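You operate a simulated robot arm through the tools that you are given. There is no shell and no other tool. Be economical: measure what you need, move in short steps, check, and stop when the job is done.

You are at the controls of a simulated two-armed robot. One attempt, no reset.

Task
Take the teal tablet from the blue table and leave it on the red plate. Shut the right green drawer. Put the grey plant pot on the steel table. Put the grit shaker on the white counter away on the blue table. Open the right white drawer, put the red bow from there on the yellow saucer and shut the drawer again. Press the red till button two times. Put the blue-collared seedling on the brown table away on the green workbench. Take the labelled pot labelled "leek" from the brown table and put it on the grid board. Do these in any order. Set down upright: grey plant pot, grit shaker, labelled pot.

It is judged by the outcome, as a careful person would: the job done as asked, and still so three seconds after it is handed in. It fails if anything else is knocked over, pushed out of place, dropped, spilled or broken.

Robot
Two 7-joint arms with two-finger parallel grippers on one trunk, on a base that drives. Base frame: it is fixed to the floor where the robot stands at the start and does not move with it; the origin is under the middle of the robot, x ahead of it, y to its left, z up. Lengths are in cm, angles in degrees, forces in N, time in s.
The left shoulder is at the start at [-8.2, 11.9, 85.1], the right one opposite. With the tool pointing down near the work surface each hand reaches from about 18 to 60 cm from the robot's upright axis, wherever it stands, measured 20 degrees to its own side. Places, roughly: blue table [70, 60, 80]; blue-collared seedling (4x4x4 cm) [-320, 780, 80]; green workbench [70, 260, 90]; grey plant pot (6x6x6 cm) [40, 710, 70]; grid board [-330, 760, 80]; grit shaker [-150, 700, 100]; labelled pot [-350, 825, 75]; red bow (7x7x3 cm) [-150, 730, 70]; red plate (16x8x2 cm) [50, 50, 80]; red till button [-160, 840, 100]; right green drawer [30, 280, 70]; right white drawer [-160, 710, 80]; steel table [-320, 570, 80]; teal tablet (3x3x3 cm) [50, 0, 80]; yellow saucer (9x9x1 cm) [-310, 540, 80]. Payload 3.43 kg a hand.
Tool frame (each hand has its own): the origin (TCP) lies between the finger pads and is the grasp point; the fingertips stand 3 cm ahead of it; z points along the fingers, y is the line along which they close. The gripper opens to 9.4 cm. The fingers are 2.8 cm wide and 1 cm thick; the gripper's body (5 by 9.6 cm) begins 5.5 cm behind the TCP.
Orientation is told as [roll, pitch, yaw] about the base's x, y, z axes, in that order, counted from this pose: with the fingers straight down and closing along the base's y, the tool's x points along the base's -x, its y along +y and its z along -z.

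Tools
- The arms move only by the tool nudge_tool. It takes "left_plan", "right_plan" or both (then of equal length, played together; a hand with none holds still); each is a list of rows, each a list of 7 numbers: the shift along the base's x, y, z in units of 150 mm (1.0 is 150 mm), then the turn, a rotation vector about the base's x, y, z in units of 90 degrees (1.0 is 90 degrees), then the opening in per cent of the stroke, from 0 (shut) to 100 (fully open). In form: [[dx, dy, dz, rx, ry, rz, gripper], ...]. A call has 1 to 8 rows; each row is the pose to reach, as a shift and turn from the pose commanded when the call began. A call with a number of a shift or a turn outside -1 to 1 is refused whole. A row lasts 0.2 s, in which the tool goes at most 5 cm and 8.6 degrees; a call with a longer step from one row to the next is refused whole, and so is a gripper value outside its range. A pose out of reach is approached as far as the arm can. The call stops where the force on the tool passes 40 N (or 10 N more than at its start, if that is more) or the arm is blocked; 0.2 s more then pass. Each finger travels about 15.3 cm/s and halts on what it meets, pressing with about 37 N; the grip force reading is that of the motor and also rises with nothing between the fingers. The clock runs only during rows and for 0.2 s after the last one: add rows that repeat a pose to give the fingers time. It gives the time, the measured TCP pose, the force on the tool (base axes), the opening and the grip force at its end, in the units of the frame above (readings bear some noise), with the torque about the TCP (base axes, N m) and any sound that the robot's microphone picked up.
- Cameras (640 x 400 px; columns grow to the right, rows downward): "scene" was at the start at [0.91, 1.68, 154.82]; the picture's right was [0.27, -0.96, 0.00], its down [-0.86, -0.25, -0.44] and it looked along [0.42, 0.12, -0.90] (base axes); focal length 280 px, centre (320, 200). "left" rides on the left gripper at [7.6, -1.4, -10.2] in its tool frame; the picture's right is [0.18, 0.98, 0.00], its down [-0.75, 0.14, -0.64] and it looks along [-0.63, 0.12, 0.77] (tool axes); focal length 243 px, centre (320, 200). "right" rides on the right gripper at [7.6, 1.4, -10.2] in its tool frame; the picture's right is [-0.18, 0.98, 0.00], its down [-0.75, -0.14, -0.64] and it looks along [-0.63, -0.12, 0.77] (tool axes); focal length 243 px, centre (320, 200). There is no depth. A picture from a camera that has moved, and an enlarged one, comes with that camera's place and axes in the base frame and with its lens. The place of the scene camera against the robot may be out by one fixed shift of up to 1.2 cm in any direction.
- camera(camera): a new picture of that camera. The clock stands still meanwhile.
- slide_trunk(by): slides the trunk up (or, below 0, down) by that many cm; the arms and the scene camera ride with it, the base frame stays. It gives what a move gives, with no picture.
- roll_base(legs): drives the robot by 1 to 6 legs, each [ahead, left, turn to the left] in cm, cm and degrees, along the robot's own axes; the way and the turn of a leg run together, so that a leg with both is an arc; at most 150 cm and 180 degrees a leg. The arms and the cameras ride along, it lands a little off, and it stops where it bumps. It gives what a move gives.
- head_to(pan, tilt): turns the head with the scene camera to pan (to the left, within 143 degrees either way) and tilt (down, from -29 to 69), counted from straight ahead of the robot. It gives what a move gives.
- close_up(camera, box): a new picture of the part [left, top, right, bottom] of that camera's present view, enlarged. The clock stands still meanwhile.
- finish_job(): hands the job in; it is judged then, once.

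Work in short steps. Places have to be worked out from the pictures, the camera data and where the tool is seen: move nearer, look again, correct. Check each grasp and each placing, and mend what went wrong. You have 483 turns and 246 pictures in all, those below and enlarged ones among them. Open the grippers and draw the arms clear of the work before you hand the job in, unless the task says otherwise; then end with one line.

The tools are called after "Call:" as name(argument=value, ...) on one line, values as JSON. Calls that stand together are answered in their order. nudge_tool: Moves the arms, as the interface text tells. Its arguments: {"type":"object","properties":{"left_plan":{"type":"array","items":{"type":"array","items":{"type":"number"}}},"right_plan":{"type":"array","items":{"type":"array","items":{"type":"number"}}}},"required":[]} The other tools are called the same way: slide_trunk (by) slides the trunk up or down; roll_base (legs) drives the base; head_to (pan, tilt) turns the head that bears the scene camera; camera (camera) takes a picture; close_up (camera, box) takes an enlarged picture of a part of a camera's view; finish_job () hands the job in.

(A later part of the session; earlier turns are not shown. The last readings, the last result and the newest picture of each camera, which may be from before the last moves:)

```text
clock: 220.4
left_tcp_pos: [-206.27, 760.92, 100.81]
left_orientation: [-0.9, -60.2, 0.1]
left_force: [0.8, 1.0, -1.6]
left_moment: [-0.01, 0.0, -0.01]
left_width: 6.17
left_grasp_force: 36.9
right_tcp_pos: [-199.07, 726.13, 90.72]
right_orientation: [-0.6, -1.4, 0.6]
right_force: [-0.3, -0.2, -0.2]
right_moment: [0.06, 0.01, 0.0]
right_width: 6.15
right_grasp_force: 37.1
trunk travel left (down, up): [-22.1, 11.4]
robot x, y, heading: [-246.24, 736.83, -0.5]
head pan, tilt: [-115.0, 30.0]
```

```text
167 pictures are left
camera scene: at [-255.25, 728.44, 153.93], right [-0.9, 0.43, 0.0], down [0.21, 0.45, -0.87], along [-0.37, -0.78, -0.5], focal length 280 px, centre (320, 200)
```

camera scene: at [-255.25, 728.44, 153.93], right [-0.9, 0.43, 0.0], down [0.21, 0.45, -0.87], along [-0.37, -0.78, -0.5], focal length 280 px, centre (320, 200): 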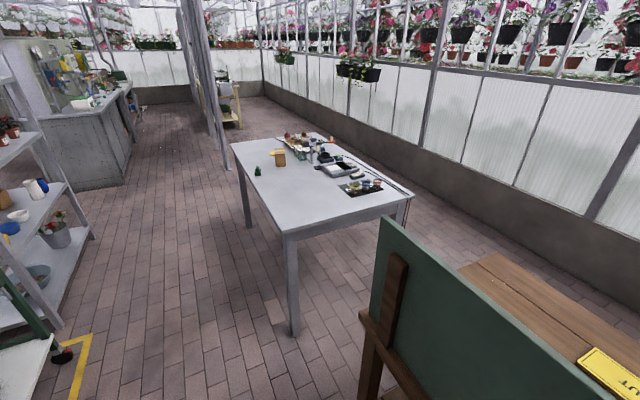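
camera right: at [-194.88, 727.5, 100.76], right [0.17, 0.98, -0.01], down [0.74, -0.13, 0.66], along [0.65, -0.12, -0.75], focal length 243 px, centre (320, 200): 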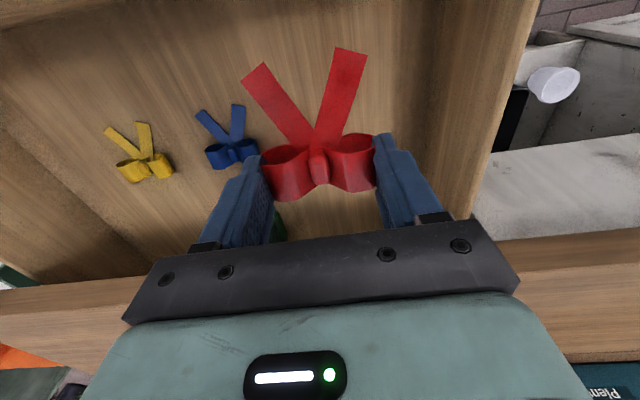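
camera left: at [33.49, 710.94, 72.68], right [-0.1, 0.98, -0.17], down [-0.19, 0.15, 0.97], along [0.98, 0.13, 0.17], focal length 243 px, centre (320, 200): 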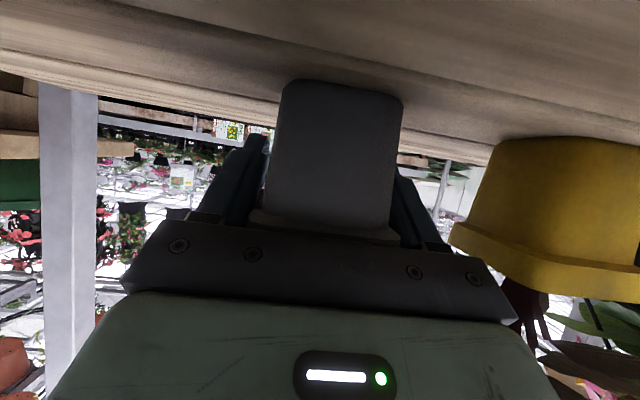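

The steel table spans x -359..-284, y 498..633, with a clear corridor beside it. I raise the trunk a little, strafe south and turn to face it.

Call:
slide_trunk(by=8)

Call:
roll_base(legs=[[0, -80, 0], [14, 0, 0], [0, -75, 0]])

Call:
roll_base(legs=[[0, 0, 180]])

Call:
head_to(pan=0, tilt=40)

Call:
camera(camera="scene")

```text
clock: 221.6
left_tcp_pos: [-206.42, 760.99, 108.85]
left_orientation: [-1.0, -60.2, 0.1]
left_force: [-0.3, 0.7, -0.1]
left_moment: [0.01, -0.04, 0.0]
left_width: 6.16
left_grasp_force: 36.4
right_tcp_pos: [-199.11, 726.04, 98.61]
right_orientation: [-0.7, -1.4, 0.5]
right_force: [-0.2, -0.2, 0.0]
right_moment: [0.01, -0.02, -0.01]
right_width: 6.15
right_grasp_force: 37.0
trunk travel left (down, up): [-30.1, 3.4]
robot x, y, heading: [-246.75, 736.87, -0.3]
head pan, tilt: [-115.0, 30.0]
```

```text
clock: 236.6
left_tcp_pos: [-193.32, 606.27, 108.78]
left_orientation: [-0.9, -60.1, 1.2]
left_force: [-0.1, 0.8, -1.3]
left_moment: [-0.02, -0.07, 0.02]
left_width: 6.13
left_grasp_force: 36.8
right_tcp_pos: [-185.21, 571.6, 98.63]
right_orientation: [-0.7, -1.4, 1.7]
right_force: [0.5, 0.1, 0.0]
right_moment: [0.0, -0.02, 0.02]
right_width: 6.14
right_grasp_force: 37.0
trunk travel left (down, up): [-30.1, 3.4]
robot x, y, heading: [-233.1, 581.5, 0.5]
head pan, tilt: [-115.0, 30.0]
```

```text
clock: 244.4
left_tcp_pos: [-271.68, 554.56, 108.73]
left_orientation: [-0.9, -60.2, -176.7]
left_force: [1.1, -0.1, -0.7]
left_moment: [0.02, 0.0, -0.03]
left_width: 6.13
left_grasp_force: 37.5
right_tcp_pos: [-280.77, 588.78, 98.71]
right_orientation: [-0.7, -1.3, -176.3]
right_force: [-0.3, -0.2, -0.1]
right_moment: [0.0, -0.01, 0.0]
right_width: 6.12
right_grasp_force: 36.8
trunk travel left (down, up): [-30.1, 3.4]
robot x, y, heading: [-232.79, 580.83, -177.2]
head pan, tilt: [-115.0, 30.0]
```

```text
clock: 246.3
left_tcp_pos: [-271.77, 554.59, 108.76]
left_orientation: [-0.9, -60.2, -176.8]
left_force: [0.3, -0.2, -1.0]
left_moment: [0.01, 0.06, -0.01]
left_width: 6.13
left_grasp_force: 37.4
right_tcp_pos: [-280.86, 588.87, 98.64]
right_orientation: [-0.8, -1.4, -176.3]
right_force: [0.1, 0.1, 0.7]
right_moment: [-0.03, -0.01, -0.02]
right_width: 6.16
right_grasp_force: 36.7
trunk travel left (down, up): [-30.1, 3.4]
robot x, y, heading: [-233.23, 581.08, -177.2]
head pan, tilt: [0.0, 40.0]
```

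```text
166 pictures are left
camera scene: at [-237.66, 580.89, 160.84], right [-0.05, 1.0, 0.0], down [0.64, 0.03, -0.77], along [-0.77, -0.04, -0.64], focal length 280 px, centre (320, 200)
```

scene: 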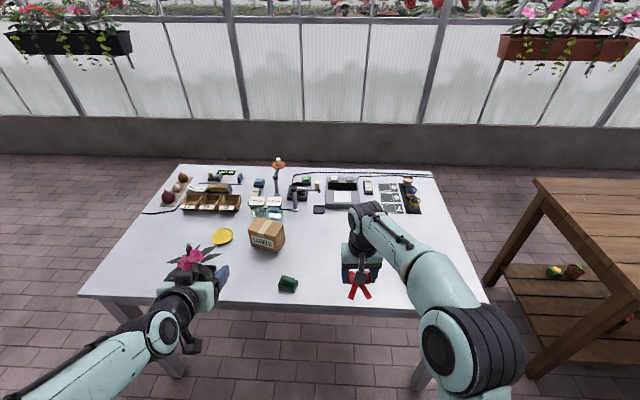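

The saucer is at [-311, 538]. I align the heading, move to y≈535 and closer to the table.

Call:
roll_base(legs=[[0, 0, -2.8], [0, 46, 0], [24, 0, 0]])

Call:
camera(camera="scene")

Call:
camera(camera="right")

```text
clock: 252.6
left_tcp_pos: [-297.24, 511.16, 108.67]
left_orientation: [-0.9, -60.1, -179.4]
left_force: [0.6, 0.1, -1.3]
left_moment: [0.03, 0.02, 0.0]
left_width: 6.15
left_grasp_force: 37.1
right_tcp_pos: [-304.81, 546.02, 98.67]
right_orientation: [-0.7, -1.4, -179.0]
right_force: [-0.5, -0.2, -0.4]
right_moment: [0.02, 0.01, 0.0]
right_width: 6.13
right_grasp_force: 37.0
trunk travel left (down, up): [-30.1, 3.4]
robot x, y, heading: [-257.56, 535.76, -180.0]
head pan, tilt: [0.0, 40.0]
```

```text
165 pictures are left
camera scene: at [-262.1, 535.79, 160.83], right [0.0, 1.0, 0.0], down [0.64, 0.0, -0.77], along [-0.77, 0.0, -0.64], focal length 280 px, centre (320, 200)
```

scene: 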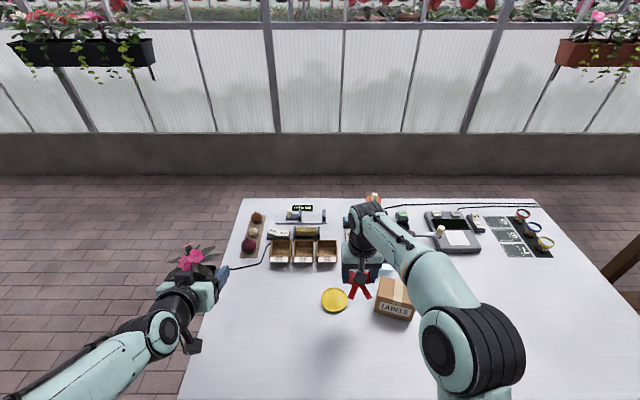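

```text
164 pictures are left
camera right: at [-296.79, 544.36, 108.72], right [-0.17, -0.99, -0.01], down [-0.74, 0.12, 0.66], along [-0.65, 0.12, -0.75], focal length 243 px, centre (320, 200)
```

right: 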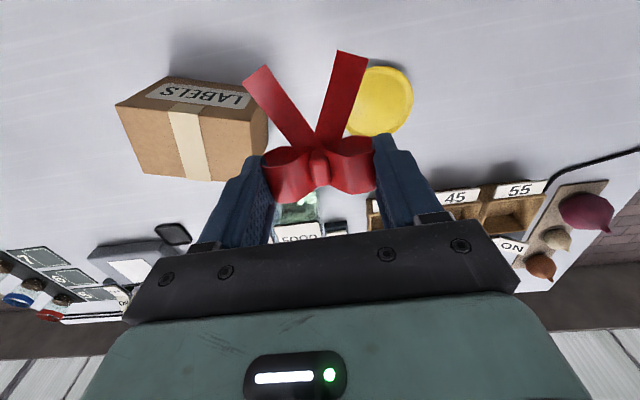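

The saucer refines to about [-307.5, 540, 83]. I bring the bow over it and lower partway.

Call:
nudge_tool(right_plan=[[-0.1, -0.2, 0, 0, 0, 0, 45], [-0.25, -0.39, -0.1, 0, 0, 0, 45], [-0.28, -0.39, -0.35, 0, 0, 0, 45], [-0.28, -0.39, -0.5, 0, 0, 0, 45]])

Call:
camera(camera="right")

Call:
close_up(camera="scene", box=[270, 220, 430, 340])

```text
clock: 253.6
left_tcp_pos: [-297.29, 511.13, 108.7]
left_orientation: [-0.9, -60.1, -179.4]
left_force: [0.1, -0.2, -0.8]
left_moment: [0.01, -0.01, 0.0]
left_width: 6.12
left_grasp_force: 37.1
right_tcp_pos: [-308.96, 540.12, 91.01]
right_orientation: [-0.7, -1.2, -179.0]
right_force: [-0.3, -0.1, 0.1]
right_moment: [0.02, 0.0, 0.02]
right_width: 6.13
right_grasp_force: 37.1
trunk travel left (down, up): [-30.1, 3.4]
robot x, y, heading: [-257.1, 536.08, -180.0]
head pan, tilt: [0.0, 40.0]
```

```text
163 pictures are left
camera right: at [-300.97, 538.62, 101.02], right [-0.17, -0.99, -0.01], down [-0.74, 0.12, 0.66], along [-0.65, 0.12, -0.75], focal length 243 px, centre (320, 200)
```

right: 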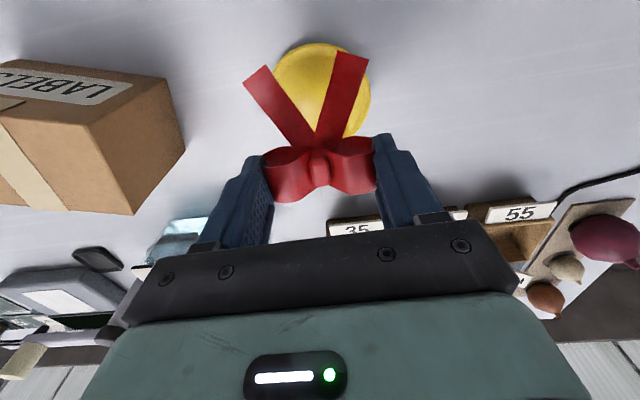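

```text
3.33 times, centred on (350, 280) of scene
camera zoom: at [-262.11, 535.77, 160.84], right [0.0, 1.0, 0.0], down [0.64, 0.0, -0.77], along [-0.77, 0.0, -0.64], focal length 934 px, centre (220, -67)
```

zoom: 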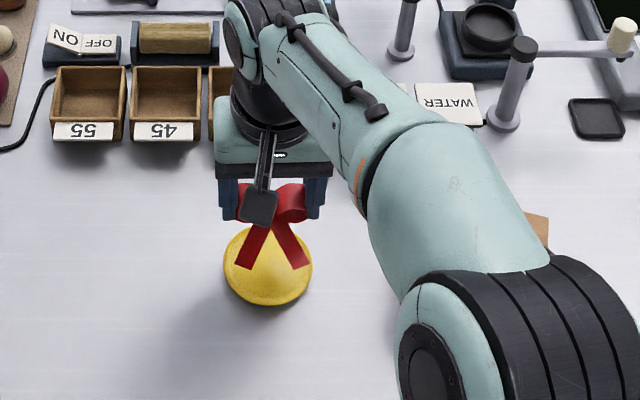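

Saucer centre [-306.8, 539.7, 82.3]; the bow's middle is right above it. I lower slowly.

Call:
nudge_tool(right_plan=[[0.03, -0.03, -0.15, 0, 0, 0, 45], [0.03, -0.03, -0.25, 0, 0, 0, 45], [0.03, -0.03, -0.28, 0, 0, 0, 45], [0.03, -0.03, -0.31, 0, 0, 0, 45]])

Call:
camera(camera="right")

```text
clock: 254.6
left_tcp_pos: [-297.34, 511.06, 108.77]
left_orientation: [-0.9, -60.3, -179.4]
left_force: [-0.3, 0.0, -0.4]
left_moment: [-0.03, 0.01, 0.0]
left_width: 6.17
left_grasp_force: 36.7
right_tcp_pos: [-308.54, 539.61, 86.51]
right_orientation: [-0.7, -1.3, -179.0]
right_force: [0.4, -0.6, -0.6]
right_moment: [0.01, 0.01, -0.04]
right_width: 6.12
right_grasp_force: 36.5
trunk travel left (down, up): [-30.1, 3.4]
robot x, y, heading: [-257.62, 535.83, -179.8]
head pan, tilt: [0.0, 40.0]
```

```text
161 pictures are left
camera right: at [-300.47, 538.16, 96.5], right [-0.17, -0.99, -0.01], down [-0.74, 0.12, 0.66], along [-0.65, 0.12, -0.75], focal length 243 px, centre (320, 200)
```

right: 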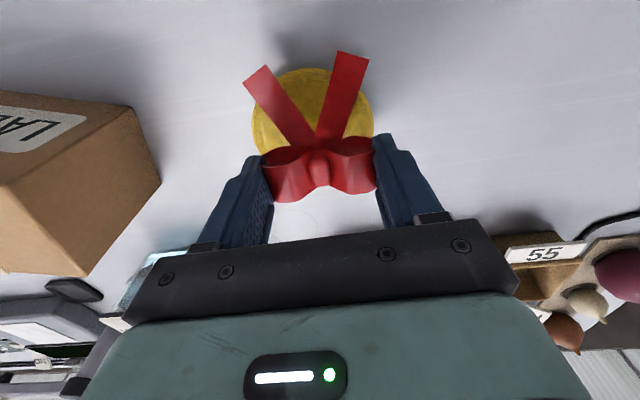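

I shift 0.8 cm toward the saucer's centre and go on lowering.

Call:
nudge_tool(right_plan=[[0.055, 0.01, -0.02, 0, 0, 0, 45], [0.055, 0.01, -0.05, 0, 0, 0, 45], [0.055, 0.01, -0.08, 0, 0, 0, 45], [0.055, 0.01, -0.11, 0, 0, 0, 45]])

```text
clock: 255.6
left_tcp_pos: [-297.34, 511.1, 108.71]
left_orientation: [-0.9, -60.3, -179.3]
left_force: [0.1, 0.4, -0.7]
left_moment: [0.01, 0.06, 0.0]
left_width: 6.15
left_grasp_force: 37.0
right_tcp_pos: [-307.7, 539.69, 84.92]
right_orientation: [-0.7, -1.3, -179.1]
right_force: [-0.8, 0.2, 0.0]
right_moment: [0.0, 0.03, 0.0]
right_width: 6.15
right_grasp_force: 37.0
trunk travel left (down, up): [-30.1, 3.4]
robot x, y, heading: [-257.47, 535.85, -179.9]
head pan, tilt: [0.0, 40.0]
```

Call:
nudge_tool(right_plan=[[0, 0, -0.03, 0, 0, 0, 45], [0, 0, -0.06, 0, 0, 0, 45], [0, 0, -0.09, 0, 0, 0, 45], [0, 0, -0.12, 0, 0, 0, 45]])

Call:
camera(camera="right")

```text
clock: 256.6
left_tcp_pos: [-297.14, 511.16, 108.8]
left_orientation: [-0.9, -60.1, -179.4]
left_force: [-0.1, -0.8, -1.2]
left_moment: [0.0, 0.03, -0.03]
left_width: 6.16
left_grasp_force: 36.9
right_tcp_pos: [-308.01, 539.8, 84.04]
right_orientation: [-0.5, -2.1, -178.9]
right_force: [5.3, 2.0, 16.3]
right_moment: [-0.09, -0.21, 0.06]
right_width: 6.17
right_grasp_force: 36.3
trunk travel left (down, up): [-30.1, 3.4]
robot x, y, heading: [-257.18, 535.78, -179.9]
head pan, tilt: [0.0, 40.0]
stopped in row 4 (right hand): the force on the tool passed its limit at 45 N (the readings are from after the stop); the commanded pose is now the measured one
```

```text
160 pictures are left
camera right: at [-299.88, 538.19, 93.99], right [-0.17, -0.99, 0.0], down [-0.73, 0.12, 0.67], along [-0.66, 0.11, -0.74], focal length 243 px, centre (320, 200)
```

right: 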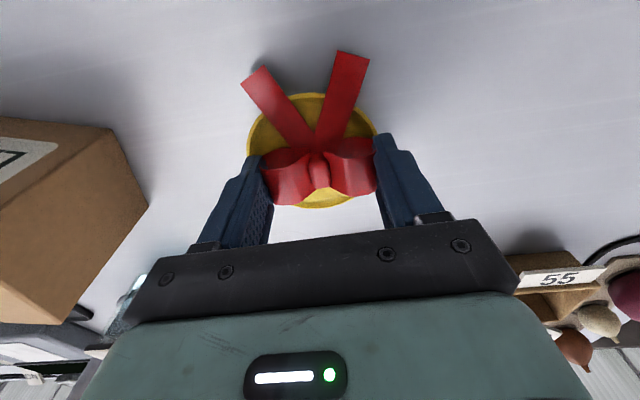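

In contact with the saucer. I open and rise.

Call:
nudge_tool(right_plan=[[0, 0, 0.02, 0, 0, 0, 65], [0, 0, 0.02, 0, 0, 0, 85], [0, 0, 0.15, 0, 0, 0, 85], [0, 0, 0.4, 0, 0, 0, 85], [0, 0, 0.7, 0, 0, 0, 85]])

Call:
camera(camera="right")

```text
clock: 257.8
left_tcp_pos: [-297.18, 511.19, 108.79]
left_orientation: [-0.8, -60.1, -179.5]
left_force: [0.3, 1.3, -1.2]
left_moment: [-0.02, 0.02, 0.0]
left_width: 6.15
left_grasp_force: 36.7
right_tcp_pos: [-307.98, 539.79, 94.34]
right_orientation: [-0.5, -1.7, -179.0]
right_force: [0.2, 1.2, 0.2]
right_moment: [-0.05, -0.01, -0.01]
right_width: 7.98
right_grasp_force: 0.1
trunk travel left (down, up): [-30.1, 3.4]
robot x, y, heading: [-257.35, 535.73, -179.9]
head pan, tilt: [0.0, 40.0]
```

```text
159 pictures are left
camera right: at [-299.87, 538.27, 104.3], right [-0.17, -0.99, 0.0], down [-0.73, 0.12, 0.67], along [-0.66, 0.11, -0.74], focal length 243 px, centre (320, 200)
```

right: 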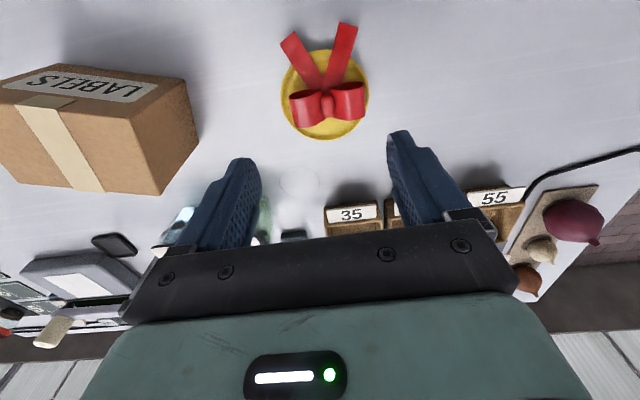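

The bow rests on the saucer. Now I lower the grey pot with the left hand onto the empty corner near [-300, 511].

Call:
nudge_tool(left_plan=[[0, 0, -0.25, 0, 0, 0, 40], [-0.03, 0, -0.5, 0, 0, 0, 40], [-0.1, 0, -0.75, 0, 0, 0, 40], [-0.15, 0, -1.0, 0, 0, 0, 40]], right_plan=[[0.1, 0.1, 0.2, 0, 0, 0, 85], [0.2, 0.2, 0.4, 0, 0, 0, 85], [0.3, 0.3, 0.5, 0, 0, 0, 85], [0.4, 0.4, 0.5, 0, 0, 0, 85]])

Call:
nudge_tool(left_plan=[[0, 0, -0.2, 0, 0, 0, 40], [0, 0, -0.35, 0, 0, 0, 40], [0, 0, -0.45, 0, 0, 0, 40]])

Call:
camera(camera="left")

Call:
camera(camera="scene")

```text
clock: 258.8
left_tcp_pos: [-299.71, 511.23, 94.04]
left_orientation: [-0.8, -60.2, -179.5]
left_force: [0.3, 0.7, -0.5]
left_moment: [0.0, 0.02, 0.0]
left_width: 6.14
left_grasp_force: 37.2
right_tcp_pos: [-302.15, 545.68, 101.88]
right_orientation: [-0.5, -1.8, -179.1]
right_force: [-0.9, -0.7, 0.5]
right_moment: [0.01, 0.0, 0.03]
right_width: 7.99
right_grasp_force: 0.0
trunk travel left (down, up): [-30.1, 3.4]
robot x, y, heading: [-257.64, 535.66, -179.7]
head pan, tilt: [0.0, 40.0]
```

```text
clock: 259.6
left_tcp_pos: [-299.67, 511.23, 87.11]
left_orientation: [-0.9, -60.2, -179.4]
left_force: [0.4, -0.1, -0.6]
left_moment: [0.01, 0.01, 0.02]
left_width: 6.17
left_grasp_force: 37.4
right_tcp_pos: [-302.02, 545.63, 101.89]
right_orientation: [-0.5, -2.0, -179.0]
right_force: [-0.2, 0.3, 0.5]
right_moment: [0.02, 0.01, -0.01]
right_width: 7.95
right_grasp_force: 0.0
trunk travel left (down, up): [-30.1, 3.4]
robot x, y, heading: [-257.19, 535.9, -179.9]
head pan, tilt: [0.0, 40.0]
```

```text
158 pictures are left
camera left: at [-286.92, 512.59, 85.81], right [0.09, -0.98, -0.17], down [0.18, -0.15, 0.97], along [-0.98, -0.12, 0.17], focal length 243 px, centre (320, 200)
```

left: 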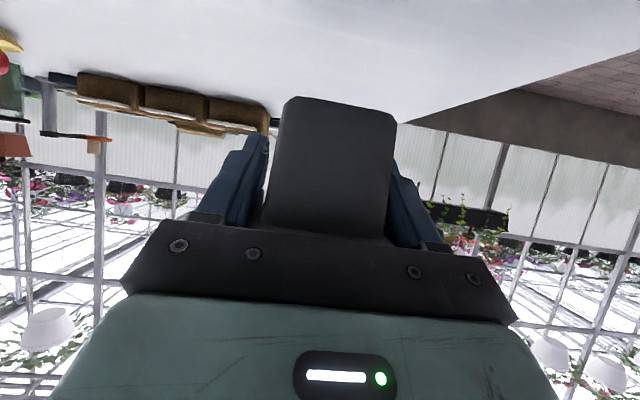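

```text
157 pictures are left
camera scene: at [-262.09, 535.79, 160.84], right [0.0, 1.0, 0.0], down [0.64, 0.0, -0.77], along [-0.77, 0.0, -0.64], focal length 280 px, centre (320, 200)
```

scene: 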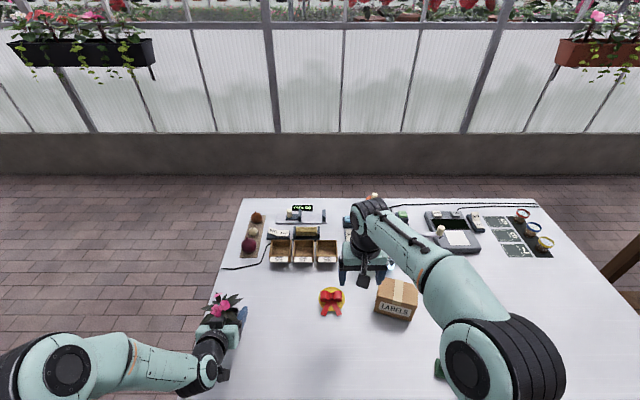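

Table edge is at y≈500, so I shift 4 cm inward and lower slowly to contact.

Call:
nudge_tool(left_plan=[[0, 0.15, 0, 0, 0, 0, 40], [0, 0.27, -0.04, 0, 0, 0, 40], [0, 0.27, -0.08, 0, 0, 0, 40], [0, 0.27, -0.11, 0, 0, 0, 40], [0, 0.27, -0.14, 0, 0, 0, 40], [0, 0.27, -0.17, 0, 0, 0, 40], [0, 0.27, -0.2, 0, 0, 0, 40]])

```text
clock: 261.2
left_tcp_pos: [-299.5, 515.27, 84.0]
left_orientation: [-0.9, -60.3, -179.6]
left_force: [0.2, -0.1, -1.1]
left_moment: [0.01, 0.02, -0.02]
left_width: 6.14
left_grasp_force: 37.3
right_tcp_pos: [-301.96, 545.7, 101.94]
right_orientation: [-0.5, -1.9, -179.0]
right_force: [-0.3, -1.1, 0.1]
right_moment: [0.02, 0.05, 0.03]
right_width: 8.0
right_grasp_force: 0.0
trunk travel left (down, up): [-30.1, 3.4]
robot x, y, heading: [-257.4, 535.76, -179.6]
head pan, tilt: [0.0, 40.0]
```

Call:
nudge_tool(left_plan=[[0, 0, -0.02, 0, 0, 0, 40], [0, 0, -0.04, 0, 0, 0, 40], [0, 0, -0.06, 0, 0, 0, 40], [0, 0, -0.08, 0, 0, 0, 40], [0, 0, -0.1, 0, 0, 0, 40]])

Call:
camera(camera="left")

```text
clock: 262.1
left_tcp_pos: [-299.56, 515.23, 83.63]
left_orientation: [-0.9, -60.7, -179.5]
left_force: [7.4, -2.2, 26.2]
left_moment: [0.18, -4.33, -0.35]
left_width: 6.16
left_grasp_force: 36.9
right_tcp_pos: [-301.96, 545.7, 102.03]
right_orientation: [-0.6, -2.0, -179.0]
right_force: [-0.4, -0.5, 0.3]
right_moment: [-0.03, -0.02, -0.01]
right_width: 7.98
right_grasp_force: 0.0
trunk travel left (down, up): [-30.1, 3.4]
robot x, y, heading: [-257.13, 535.87, -179.8]
head pan, tilt: [0.0, 40.0]
stopped in row 4 (left hand): the force on the tool passed its limit at 49 N (the readings are from after the stop); the commanded pose is now the measured one
```

```text
156 pictures are left
camera left: at [-286.84, 516.64, 82.15], right [0.09, -0.98, -0.17], down [0.19, -0.15, 0.97], along [-0.98, -0.12, 0.17], focal length 243 px, centre (320, 200)
```

left: 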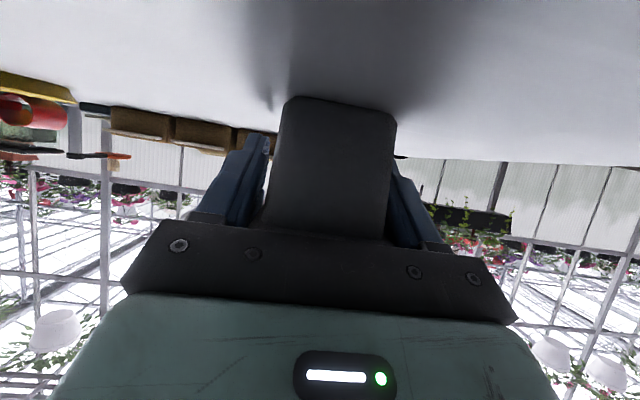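

The torque shows the contact is at the camera housing on the table edge, not the pot. I raise, shift 7.5 cm toward the edge so the housing clears the table, and lower again.

Call:
nudge_tool(left_plan=[[0, 0, 0.1, 0, 0, 0, 40], [0.15, 0, 0.12, 0, 0, 0, 40], [0.3, 0, 0.12, 0, 0, 0, 40], [0.5, 0, 0.12, 0, 0, 0, 40], [0.5, 0, 0.06, 0, 0, 0, 40], [0.5, 0, 0.02, 0, 0, 0, 40]])

Call:
nudge_tool(left_plan=[[0, 0, -0.02, 0, 0, 0, 40], [0, 0, -0.04, 0, 0, 0, 40], [0, 0, -0.06, 0, 0, 0, 40], [0, 0, -0.08, 0, 0, 0, 40]])

Call:
camera(camera="left")

```text
clock: 263.5
left_tcp_pos: [-293.16, 515.05, 83.53]
left_orientation: [-0.7, -61.1, -179.5]
left_force: [-0.2, -0.1, 19.7]
left_moment: [-0.04, -0.87, 0.02]
left_width: 6.14
left_grasp_force: 37.0
left hand out of reach, approached as far as the arm can: row 4, 5, 6
right_tcp_pos: [-301.9, 545.77, 102.06]
right_orientation: [-0.4, -1.9, -179.0]
right_force: [-0.3, -1.3, -0.2]
right_moment: [0.02, 0.0, 0.0]
right_width: 7.97
right_grasp_force: 0.2
trunk travel left (down, up): [-30.1, 3.4]
robot x, y, heading: [-257.43, 535.55, -179.9]
head pan, tilt: [0.0, 40.0]
```

```text
clock: 264.1
left_tcp_pos: [-293.19, 515.24, 83.18]
left_orientation: [-0.6, -61.6, -179.6]
left_force: [3.5, 0.8, 16.4]
left_moment: [-0.1, -0.8, 0.09]
left_width: 6.15
left_grasp_force: 36.9
right_tcp_pos: [-301.8, 545.88, 101.97]
right_orientation: [-0.5, -1.9, -179.0]
right_force: [-0.1, 0.3, -0.1]
right_moment: [-0.01, -0.01, 0.02]
right_width: 7.99
right_grasp_force: 0.1
trunk travel left (down, up): [-30.1, 3.4]
robot x, y, heading: [-257.35, 536.08, -179.9]
head pan, tilt: [0.0, 40.0]
stopped in row 2 (left hand): the force on the tool passed its limit at 42 N (the readings are from after the stop); the commanded pose is now the measured one
```

```text
155 pictures are left
camera left: at [-280.57, 516.54, 81.64], right [0.08, -0.98, -0.17], down [0.21, -0.15, 0.97], along [-0.98, -0.11, 0.19], focal length 243 px, centre (320, 200)
```

left: 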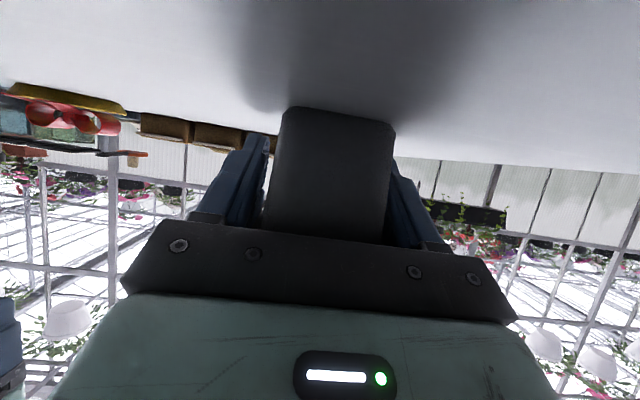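

Now the force is at the pot base. I open the fingers gently and, since the arm is folded near its limit, withdraw by rolling the base back.

Call:
nudge_tool(left_plan=[[0, 0, 0.005, 0, 0.01, 0, 70], [0, 0, 0.01, 0, 0.015, 0, 85], [0, 0, 0.01, 0, 0.015, 0, 90], [0, 0, 0.01, 0, 0.015, 0, 90]])

Call:
camera(camera="left")

Call:
close_up(camera="scene", box=[130, 260, 330, 400])

```text
clock: 265.1
left_tcp_pos: [-293.31, 515.15, 83.24]
left_orientation: [-0.7, -62.7, -179.5]
left_force: [-0.2, -0.1, 0.5]
left_moment: [0.0, 0.0, 0.0]
left_width: 8.47
left_grasp_force: 0.1
right_tcp_pos: [-302.03, 545.72, 101.82]
right_orientation: [-0.5, -1.9, -179.0]
right_force: [0.4, -0.3, 0.2]
right_moment: [-0.01, -0.02, -0.02]
right_width: 7.99
right_grasp_force: 0.0
trunk travel left (down, up): [-30.1, 3.4]
robot x, y, heading: [-257.27, 535.95, -179.7]
head pan, tilt: [0.0, 40.0]
```

```text
154 pictures are left
camera left: at [-280.63, 516.48, 81.42], right [0.08, -0.98, -0.17], down [0.22, -0.15, 0.96], along [-0.97, -0.12, 0.21], focal length 243 px, centre (320, 200)
```

left: 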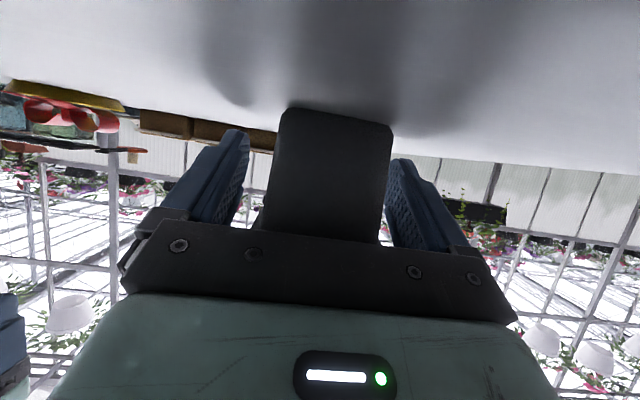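

```text
2.86 times, centred on (230, 330) of scene
camera zoom: at [-262.05, 535.8, 160.84], right [0.0, 1.0, 0.0], down [0.64, 0.0, -0.77], along [-0.77, 0.0, -0.64], focal length 800 px, centre (577, -171)
```

zoom: 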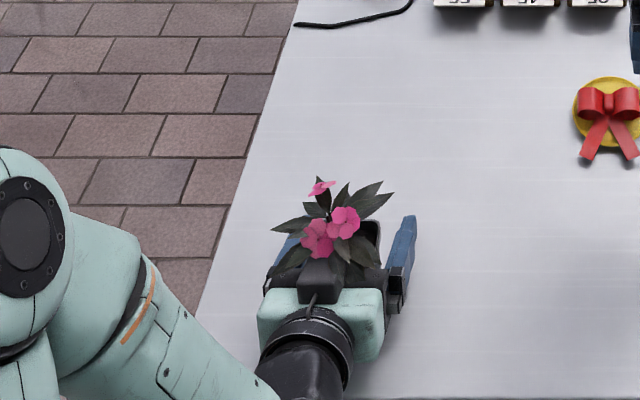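

The pot stands free; I centre the fingers about it slightly (0.4 cm) and roll straight back.

Call:
nudge_tool(left_plan=[[0, -0.03, 0, 0, 0, 0, 95], [0, -0.03, 0, 0, 0, 0, 95]])

Call:
roll_base(legs=[[-12, 0, 0]])

Call:
camera(camera="left")

Call:
camera(camera="scene")

```text
clock: 265.7
left_tcp_pos: [-293.17, 514.72, 83.16]
left_orientation: [-0.8, -62.6, -179.6]
left_force: [-0.9, -0.3, -0.1]
left_moment: [0.01, -0.01, 0.01]
left_width: 8.91
left_grasp_force: 0.0
right_tcp_pos: [-301.95, 545.85, 101.97]
right_orientation: [-0.5, -1.9, -179.1]
right_force: [0.5, 0.3, 0.5]
right_moment: [-0.04, 0.01, 0.01]
right_width: 7.98
right_grasp_force: 0.0
trunk travel left (down, up): [-30.1, 3.4]
robot x, y, heading: [-257.44, 535.96, -179.9]
head pan, tilt: [0.0, 40.0]
```

```text
clock: 266.9
left_tcp_pos: [-281.19, 514.59, 83.19]
left_orientation: [-0.7, -62.6, -179.5]
left_force: [0.2, 0.4, 0.1]
left_moment: [0.0, 0.02, 0.02]
left_width: 8.93
left_grasp_force: 0.0
right_tcp_pos: [-289.96, 545.75, 101.95]
right_orientation: [-0.4, -1.9, -179.0]
right_force: [-0.1, 0.1, -0.1]
right_moment: [0.0, 0.02, 0.01]
right_width: 7.99
right_grasp_force: 0.2
trunk travel left (down, up): [-30.1, 3.4]
robot x, y, heading: [-245.44, 535.72, -180.0]
head pan, tilt: [0.0, 40.0]
```

```text
152 pictures are left
camera left: at [-268.58, 516.04, 81.4], right [0.08, -0.98, -0.17], down [0.22, -0.15, 0.96], along [-0.97, -0.12, 0.21], focal length 243 px, centre (320, 200)
```

left: 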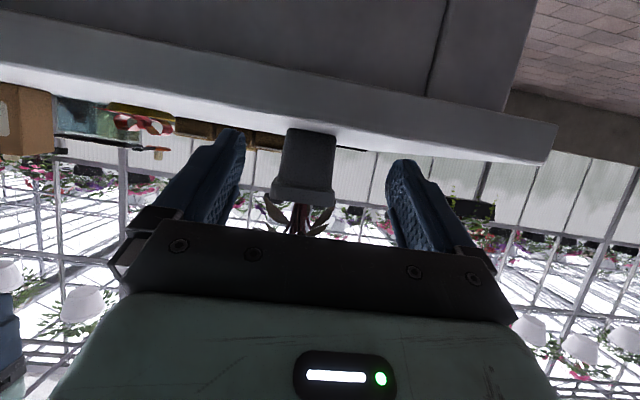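

```text
151 pictures are left
camera scene: at [-249.98, 535.82, 160.86], right [0.0, 1.0, 0.0], down [0.64, 0.0, -0.77], along [-0.77, 0.0, -0.64], focal length 280 px, centre (320, 200)
```

scene: 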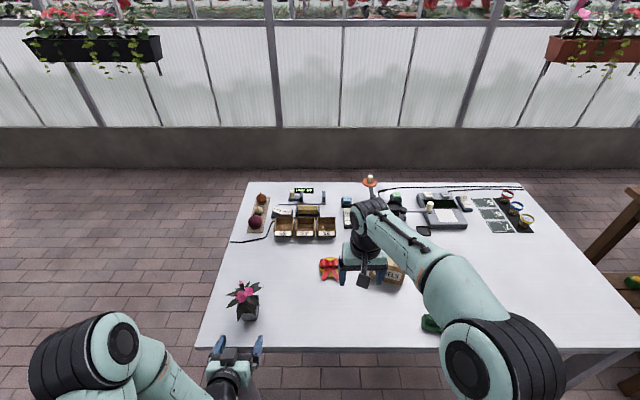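

Pot stands upright on the steel table. Now I bring the left hand back to pointing down and high, then turn north for the brown table.

Call:
nudge_tool(left_plan=[[0, 0, 0.15, 0, -0.087, 0, 60], [0, 0, 0.3, 0, -0.174, 0, 60], [0, 0, 0.45, 0, -0.261, 0, 60], [0, 0, 0.6, 0, -0.348, 0, 60], [0, 0, 0.75, 0, -0.435, 0, 60], [0, 0, 0.9, 0, -0.522, 0, 60], [0, 0, 1.0, 0, -0.609, 0, 60], [0, 0, 1.0, 0, -0.69, 0, 60]], right_plan=[[0.1, 0, 0, 0, 0, 0, 60], [0.2, 0, 0.05, 0, 0, 0, 60], [0.3, 0, 0.1, 0, 0, 0, 60], [0.4, 0, 0.15, 0, 0, 0, 60], [0.5, 0, 0.15, 0, 0, 0, 60], [0.6, 0, 0.15, 0, 0, 0, 60], [0.7, 0, 0.15, 0, 0, 0, 60], [0.8, 0, 0.15, 0, 0, 0, 60]])

Call:
roll_base(legs=[[0, 0, -90]])

Call:
head_to(pan=20, tilt=25)

Call:
camera(camera="scene")

```text
clock: 268.7
left_tcp_pos: [-281.17, 514.49, 98.24]
left_orientation: [-0.3, -0.4, -179.8]
left_force: [0.0, -0.2, -0.5]
left_moment: [0.0, 0.0, -0.01]
left_width: 5.65
left_grasp_force: 0.0
left hand out of reach, approached as far as the arm can: row 4, 5
right_tcp_pos: [-278.03, 545.75, 104.18]
right_orientation: [-0.6, -1.9, -178.9]
right_force: [-0.3, 0.0, -0.2]
right_moment: [-0.02, 0.01, -0.01]
right_width: 5.64
right_grasp_force: 0.1
trunk travel left (down, up): [-30.1, 3.4]
robot x, y, heading: [-245.29, 535.99, -179.8]
head pan, tilt: [0.0, 40.0]
```

```text
clock: 272.9
left_tcp_pos: [-266.73, 571.64, 98.17]
left_orientation: [-0.3, -0.6, 90.6]
left_force: [0.2, -0.5, -0.1]
left_moment: [0.0, -0.03, 0.02]
left_width: 5.62
left_grasp_force: 0.0
right_tcp_pos: [-235.62, 568.52, 104.12]
right_orientation: [-0.6, -1.9, 91.3]
right_force: [0.8, 0.1, -0.6]
right_moment: [0.0, 0.0, 0.02]
right_width: 5.65
right_grasp_force: 0.1
trunk travel left (down, up): [-30.1, 3.4]
robot x, y, heading: [-245.5, 536.15, 90.6]
head pan, tilt: [0.0, 40.0]
```

```text
clock: 273.8
left_tcp_pos: [-266.81, 571.66, 98.13]
left_orientation: [-0.3, -0.4, 90.5]
left_force: [0.9, 0.2, 1.1]
left_moment: [-0.01, 0.03, -0.02]
left_width: 5.64
left_grasp_force: 0.0
right_tcp_pos: [-235.48, 568.49, 104.22]
right_orientation: [-0.5, -1.9, 91.3]
right_force: [0.0, 0.3, -0.6]
right_moment: [-0.01, -0.02, 0.01]
right_width: 5.64
right_grasp_force: 0.0
trunk travel left (down, up): [-30.1, 3.4]
robot x, y, heading: [-244.93, 535.69, 90.4]
head pan, tilt: [20.0, 25.0]
```

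```text
150 pictures are left
camera scene: at [-249.09, 540.03, 163.17], right [0.94, 0.35, 0.0], down [0.15, -0.4, -0.91], along [-0.32, 0.85, -0.42], focal length 280 px, centre (320, 200)
```

scene: 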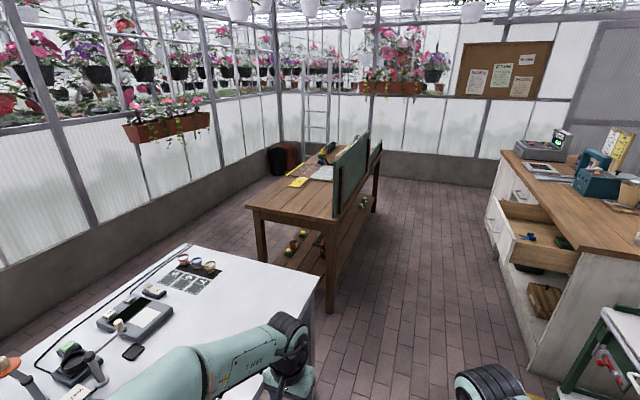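

The brown table's open side is the west. First, with the hands free, I go shut the white drawer: drive north and turn to face it.

Call:
roll_base(legs=[[150, 0, 0], [20, 0, 0], [0, 0, -90.4]])

Call:
head_to(pan=0, tilt=50)

Call:
camera(camera="scene")

```text
clock: 286.1
left_tcp_pos: [-210.06, 723.38, 98.1]
left_orientation: [-0.3, -0.5, -0.1]
left_force: [-0.2, 0.2, -0.8]
left_moment: [0.03, -0.01, 0.02]
left_width: 5.64
left_grasp_force: 0.0
right_tcp_pos: [-213.26, 692.31, 104.08]
right_orientation: [-0.4, -2.0, 0.7]
right_force: [0.3, 0.1, 0.4]
right_moment: [0.0, 0.0, -0.01]
right_width: 5.63
right_grasp_force: 0.0
trunk travel left (down, up): [-30.1, 3.4]
robot x, y, heading: [-245.93, 702.68, -0.1]
head pan, tilt: [20.0, 25.0]
```

```text
clock: 287.0
left_tcp_pos: [-209.93, 723.28, 98.2]
left_orientation: [-0.3, -0.4, -0.1]
left_force: [0.0, 0.1, 0.0]
left_moment: [0.0, -0.02, 0.01]
left_width: 5.65
left_grasp_force: 0.0
right_tcp_pos: [-213.34, 692.24, 104.1]
right_orientation: [-0.5, -1.9, 0.6]
right_force: [-0.5, 0.0, 0.2]
right_moment: [-0.01, 0.0, 0.0]
right_width: 5.62
right_grasp_force: 0.0
trunk travel left (down, up): [-30.1, 3.4]
robot x, y, heading: [-245.99, 702.49, -0.5]
head pan, tilt: [0.0, 50.0]
```

```text
149 pictures are left
camera scene: at [-243.31, 702.31, 159.43], right [0.0, -1.0, 0.0], down [-0.77, 0.0, -0.64], along [0.64, 0.0, -0.77], focal length 280 px, centre (320, 200)
```

scene: 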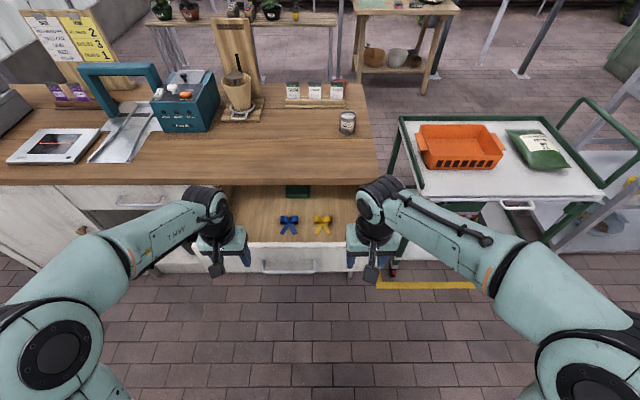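

I back 8 cm, then tilt the right hand forward with closed fingers as before.

Call:
roll_base(legs=[[-8, 0, 0]])

Call:
nudge_tool(right_plan=[[0.04, 0.01, -0.1, 0, -0.09, 0, 20], [0.08, 0.02, -0.2, 0, -0.18, 0, 0], [0.12, 0.03, -0.3, 0, -0.27, 0, 0], [0.16, 0.04, -0.4, 0, -0.36, 0, 0], [0.2, 0.05, -0.5, 0, -0.45, 0, 0], [0.24, 0.06, -0.6, 0, -0.54, 0, 0], [0.28, 0.07, -0.7, 0, -0.63, 0, 0], [0.32, 0.08, -0.8, 0, -0.71, 0, 0]])

Call:
nudge_tool(right_plan=[[0, 0, -0.3, 0, 0, 0, 0], [0, 0, -0.6, 0, 0, 0, 0], [0, 0, -0.85, 0, 0, 0, 0]])

Call:
camera(camera="right")

Call:
camera(camera="scene")

```text
clock: 288.0
left_tcp_pos: [-217.93, 723.48, 98.2]
left_orientation: [-0.4, -0.6, 0.0]
left_force: [-0.5, -1.2, 0.2]
left_moment: [0.01, 0.02, -0.01]
left_width: 5.64
left_grasp_force: 0.1
right_tcp_pos: [-221.17, 692.39, 104.09]
right_orientation: [-0.5, -1.9, 0.7]
right_force: [-0.1, 0.4, 0.7]
right_moment: [-0.04, -0.04, 0.02]
right_width: 5.62
right_grasp_force: 0.1
trunk travel left (down, up): [-30.1, 3.4]
robot x, y, heading: [-254.1, 702.47, -0.1]
head pan, tilt: [0.0, 50.0]
```

```text
clock: 289.8
left_tcp_pos: [-217.91, 723.44, 98.22]
left_orientation: [-0.2, -0.5, -0.1]
left_force: [-0.2, 0.6, -0.2]
left_moment: [-0.03, -0.02, 0.04]
left_width: 5.63
left_grasp_force: 0.0
right_tcp_pos: [-216.41, 693.56, 91.97]
right_orientation: [-1.9, -65.8, 1.7]
right_force: [0.1, 0.3, 0.2]
right_moment: [-0.03, 0.03, -0.04]
right_width: 0.01
right_grasp_force: 33.1
trunk travel left (down, up): [-30.1, 3.4]
robot x, y, heading: [-253.68, 702.59, -0.1]
head pan, tilt: [0.0, 50.0]
```

```text
clock: 290.6
left_tcp_pos: [-217.91, 723.49, 98.09]
left_orientation: [-0.5, -0.5, -0.1]
left_force: [0.3, 0.5, 0.0]
left_moment: [-0.01, -0.01, 0.03]
left_width: 5.64
left_grasp_force: 0.0
right_tcp_pos: [-216.26, 693.71, 79.32]
right_orientation: [-2.2, -65.9, 1.8]
right_force: [0.4, -0.6, 0.4]
right_moment: [-0.01, -0.03, 0.02]
right_width: 0.01
right_grasp_force: 32.8
trunk travel left (down, up): [-30.1, 3.4]
robot x, y, heading: [-253.96, 702.3, -0.1]
head pan, tilt: [0.0, 50.0]
```

```text
148 pictures are left
camera right: at [-228.73, 694.97, 76.45], right [0.08, 0.99, 0.15], down [-0.28, -0.13, 0.95], along [0.96, -0.12, 0.26], focal length 243 px, centre (320, 200)
```

right: 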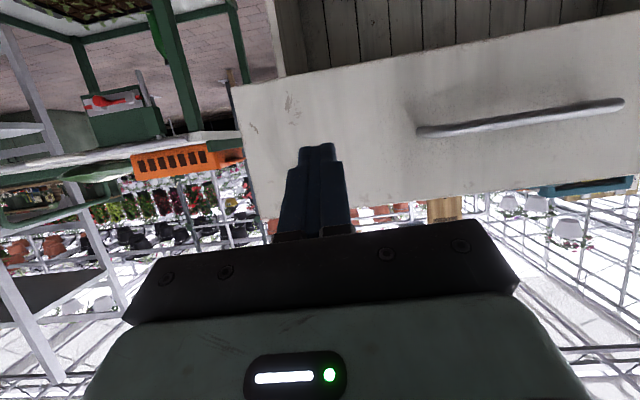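

```text
147 pictures are left
camera scene: at [-251.28, 702.56, 159.42], right [0.0, -1.0, 0.0], down [-0.77, 0.0, -0.64], along [0.64, 0.0, -0.77], focal length 280 px, centre (320, 200)
```

scene: 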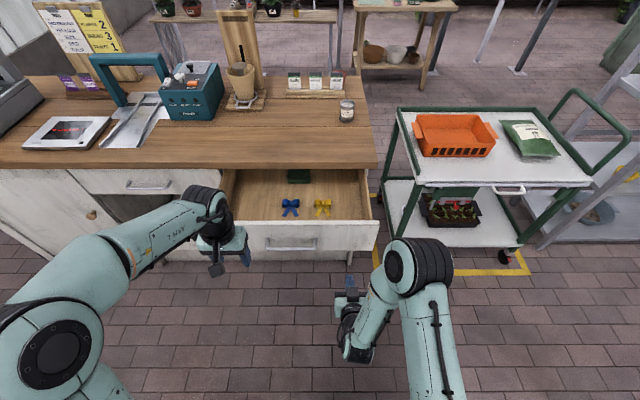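

The fingertips face the drawer panel, clear of the handle. I push forward.

Call:
nudge_tool(right_plan=[[0.25, 0.02, 0, 0, 0, 0, 0], [0.5, 0.04, 0, 0, 0, 0, 0], [0.62, 0.04, 0, 0, 0, 0, 0], [0.74, 0.04, 0, 0, 0, 0, 0], [0.87, 0.04, 0, 0, 0, 0, 0], [1.0, 0.04, 0, 0, 0, 0, 0]])

Call:
nudge_tool(right_plan=[[0.13, 0, 0, 0, 0, 0, 0], [0.26, 0, 0, 0, 0, 0, 0], [0.39, 0, 0, 0, 0, 0, 0], [0.52, 0, 0, 0, 0, 0, 0], [0.65, 0, 0, 0, 0, 0, 0], [0.78, 0, 0, 0, 0, 0, 0]])

Call:
camera(camera="scene")

```text
clock: 292.0
left_tcp_pos: [-217.9, 723.34, 98.26]
left_orientation: [-0.3, -0.5, -0.1]
left_force: [-0.2, 1.0, 0.9]
left_moment: [0.0, -0.01, -0.01]
left_width: 5.6
left_grasp_force: 0.2
right_tcp_pos: [-201.32, 694.05, 79.35]
right_orientation: [-2.1, -65.8, 1.7]
right_force: [0.4, 0.6, -0.1]
right_moment: [-0.01, 0.04, 0.01]
right_width: 0.0
right_grasp_force: 33.0
trunk travel left (down, up): [-30.1, 3.4]
robot x, y, heading: [-254.05, 702.28, -0.4]
head pan, tilt: [0.0, 50.0]
```

```text
clock: 293.4
left_tcp_pos: [-217.89, 723.38, 98.16]
left_orientation: [-0.4, -0.5, 0.0]
left_force: [0.1, -0.4, 0.1]
left_moment: [0.04, 0.02, 0.0]
left_width: 5.63
left_grasp_force: 0.1
right_tcp_pos: [-189.61, 694.07, 79.27]
right_orientation: [-2.2, -65.9, 1.7]
right_force: [0.8, 1.0, -0.1]
right_moment: [0.02, 0.0, 0.02]
right_width: 0.02
right_grasp_force: 33.2
trunk travel left (down, up): [-30.1, 3.4]
robot x, y, heading: [-253.84, 702.39, -0.3]
head pan, tilt: [0.0, 50.0]
```

```text
146 pictures are left
camera scene: at [-251.22, 702.33, 159.42], right [0.0, -1.0, 0.0], down [-0.77, 0.0, -0.64], along [0.64, 0.0, -0.77], focal length 280 px, centre (320, 200)
```

scene: 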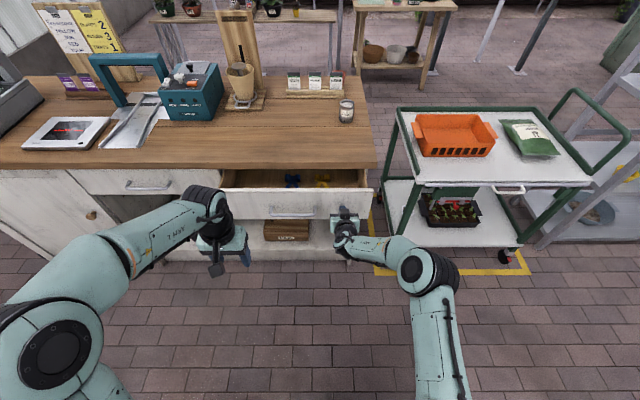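

Sliding well. I pull the hand back a little, roll 13 ahead and push the rest.

Call:
nudge_tool(right_plan=[[-0.3, 0, 0, 0, 0, 0, 0], [-0.6, 0, 0, 0, 0, 0, 0], [-0.9, 0, 0, 0, 0, 0, 0]])

Call:
roll_base(legs=[[13, 0, 0]])

Call:
nudge_tool(right_plan=[[0.13, 0, 0, 0, 0, 0, 0], [0.26, 0, 0, 0, 0, 0, 0], [0.39, 0, 0, 0, 0, 0, 0], [0.52, 0, 0, 0, 0, 0, 0], [0.65, 0, 0, 0, 0, 0, 0], [0.78, 0, 0, 0, 0, 0, 0], [0.9, 0, 0, 0, 0, 0, 0], [1.0, 0, 0, 0, 0, 0, 0]])

Call:
camera(camera="scene")

```text
clock: 294.2
left_tcp_pos: [-217.92, 723.56, 98.28]
left_orientation: [-0.3, -0.7, -0.1]
left_force: [-0.8, -0.1, 0.3]
left_moment: [-0.04, -0.02, -0.02]
left_width: 5.67
left_grasp_force: 0.1
right_tcp_pos: [-203.35, 694.09, 79.25]
right_orientation: [-2.1, -65.9, 1.8]
right_force: [-0.8, 0.2, -0.2]
right_moment: [-0.02, 0.01, 0.05]
right_width: 0.0
right_grasp_force: 33.3
trunk travel left (down, up): [-30.1, 3.4]
robot x, y, heading: [-253.77, 702.04, -0.2]
head pan, tilt: [0.0, 50.0]
```

```text
clock: 295.5
left_tcp_pos: [-204.98, 723.37, 98.12]
left_orientation: [-0.3, -0.4, 0.0]
left_force: [-0.4, 0.3, 0.6]
left_moment: [0.01, -0.03, 0.0]
left_width: 5.64
left_grasp_force: 0.1
right_tcp_pos: [-190.26, 693.99, 79.18]
right_orientation: [-2.2, -65.7, 1.8]
right_force: [0.0, -0.3, -1.1]
right_moment: [0.0, 0.02, -0.03]
right_width: 0.0
right_grasp_force: 33.0
trunk travel left (down, up): [-30.1, 3.4]
robot x, y, heading: [-240.91, 702.34, -0.0]
head pan, tilt: [0.0, 50.0]
```

```text
clock: 297.3
left_tcp_pos: [-205.1, 723.44, 98.15]
left_orientation: [-0.3, -0.5, -0.1]
left_force: [0.8, -0.1, -0.5]
left_moment: [0.0, 0.02, -0.01]
left_width: 5.63
left_grasp_force: 0.0
right_tcp_pos: [-176.42, 694.09, 79.12]
right_orientation: [-2.1, -65.6, 1.6]
right_force: [-28.3, -3.4, 10.5]
right_moment: [0.01, -0.39, -0.16]
right_width: 0.02
right_grasp_force: 33.0
trunk travel left (down, up): [-30.1, 3.4]
robot x, y, heading: [-241.37, 702.3, 0.0]
head pan, tilt: [0.0, 50.0]
stopped in row 8 (right hand): the force on the tool passed its limit at 66 N (the readings are from after the stop); the commanded pose is now the measured one
```

```text
145 pictures are left
camera scene: at [-238.52, 702.28, 159.42], right [0.0, -1.0, 0.0], down [-0.77, 0.0, -0.64], along [0.64, 0.0, -0.77], focal length 280 px, centre (320, 200)
```

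scene: 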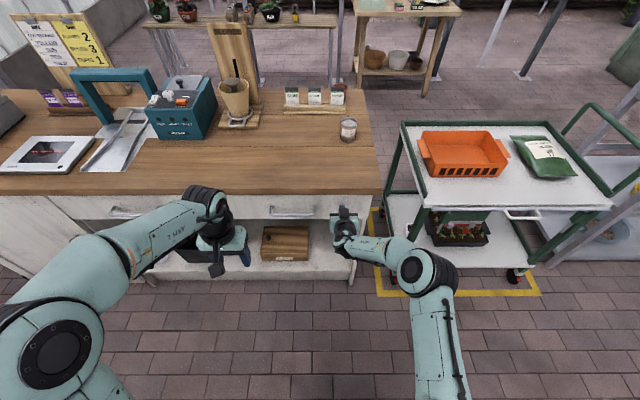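

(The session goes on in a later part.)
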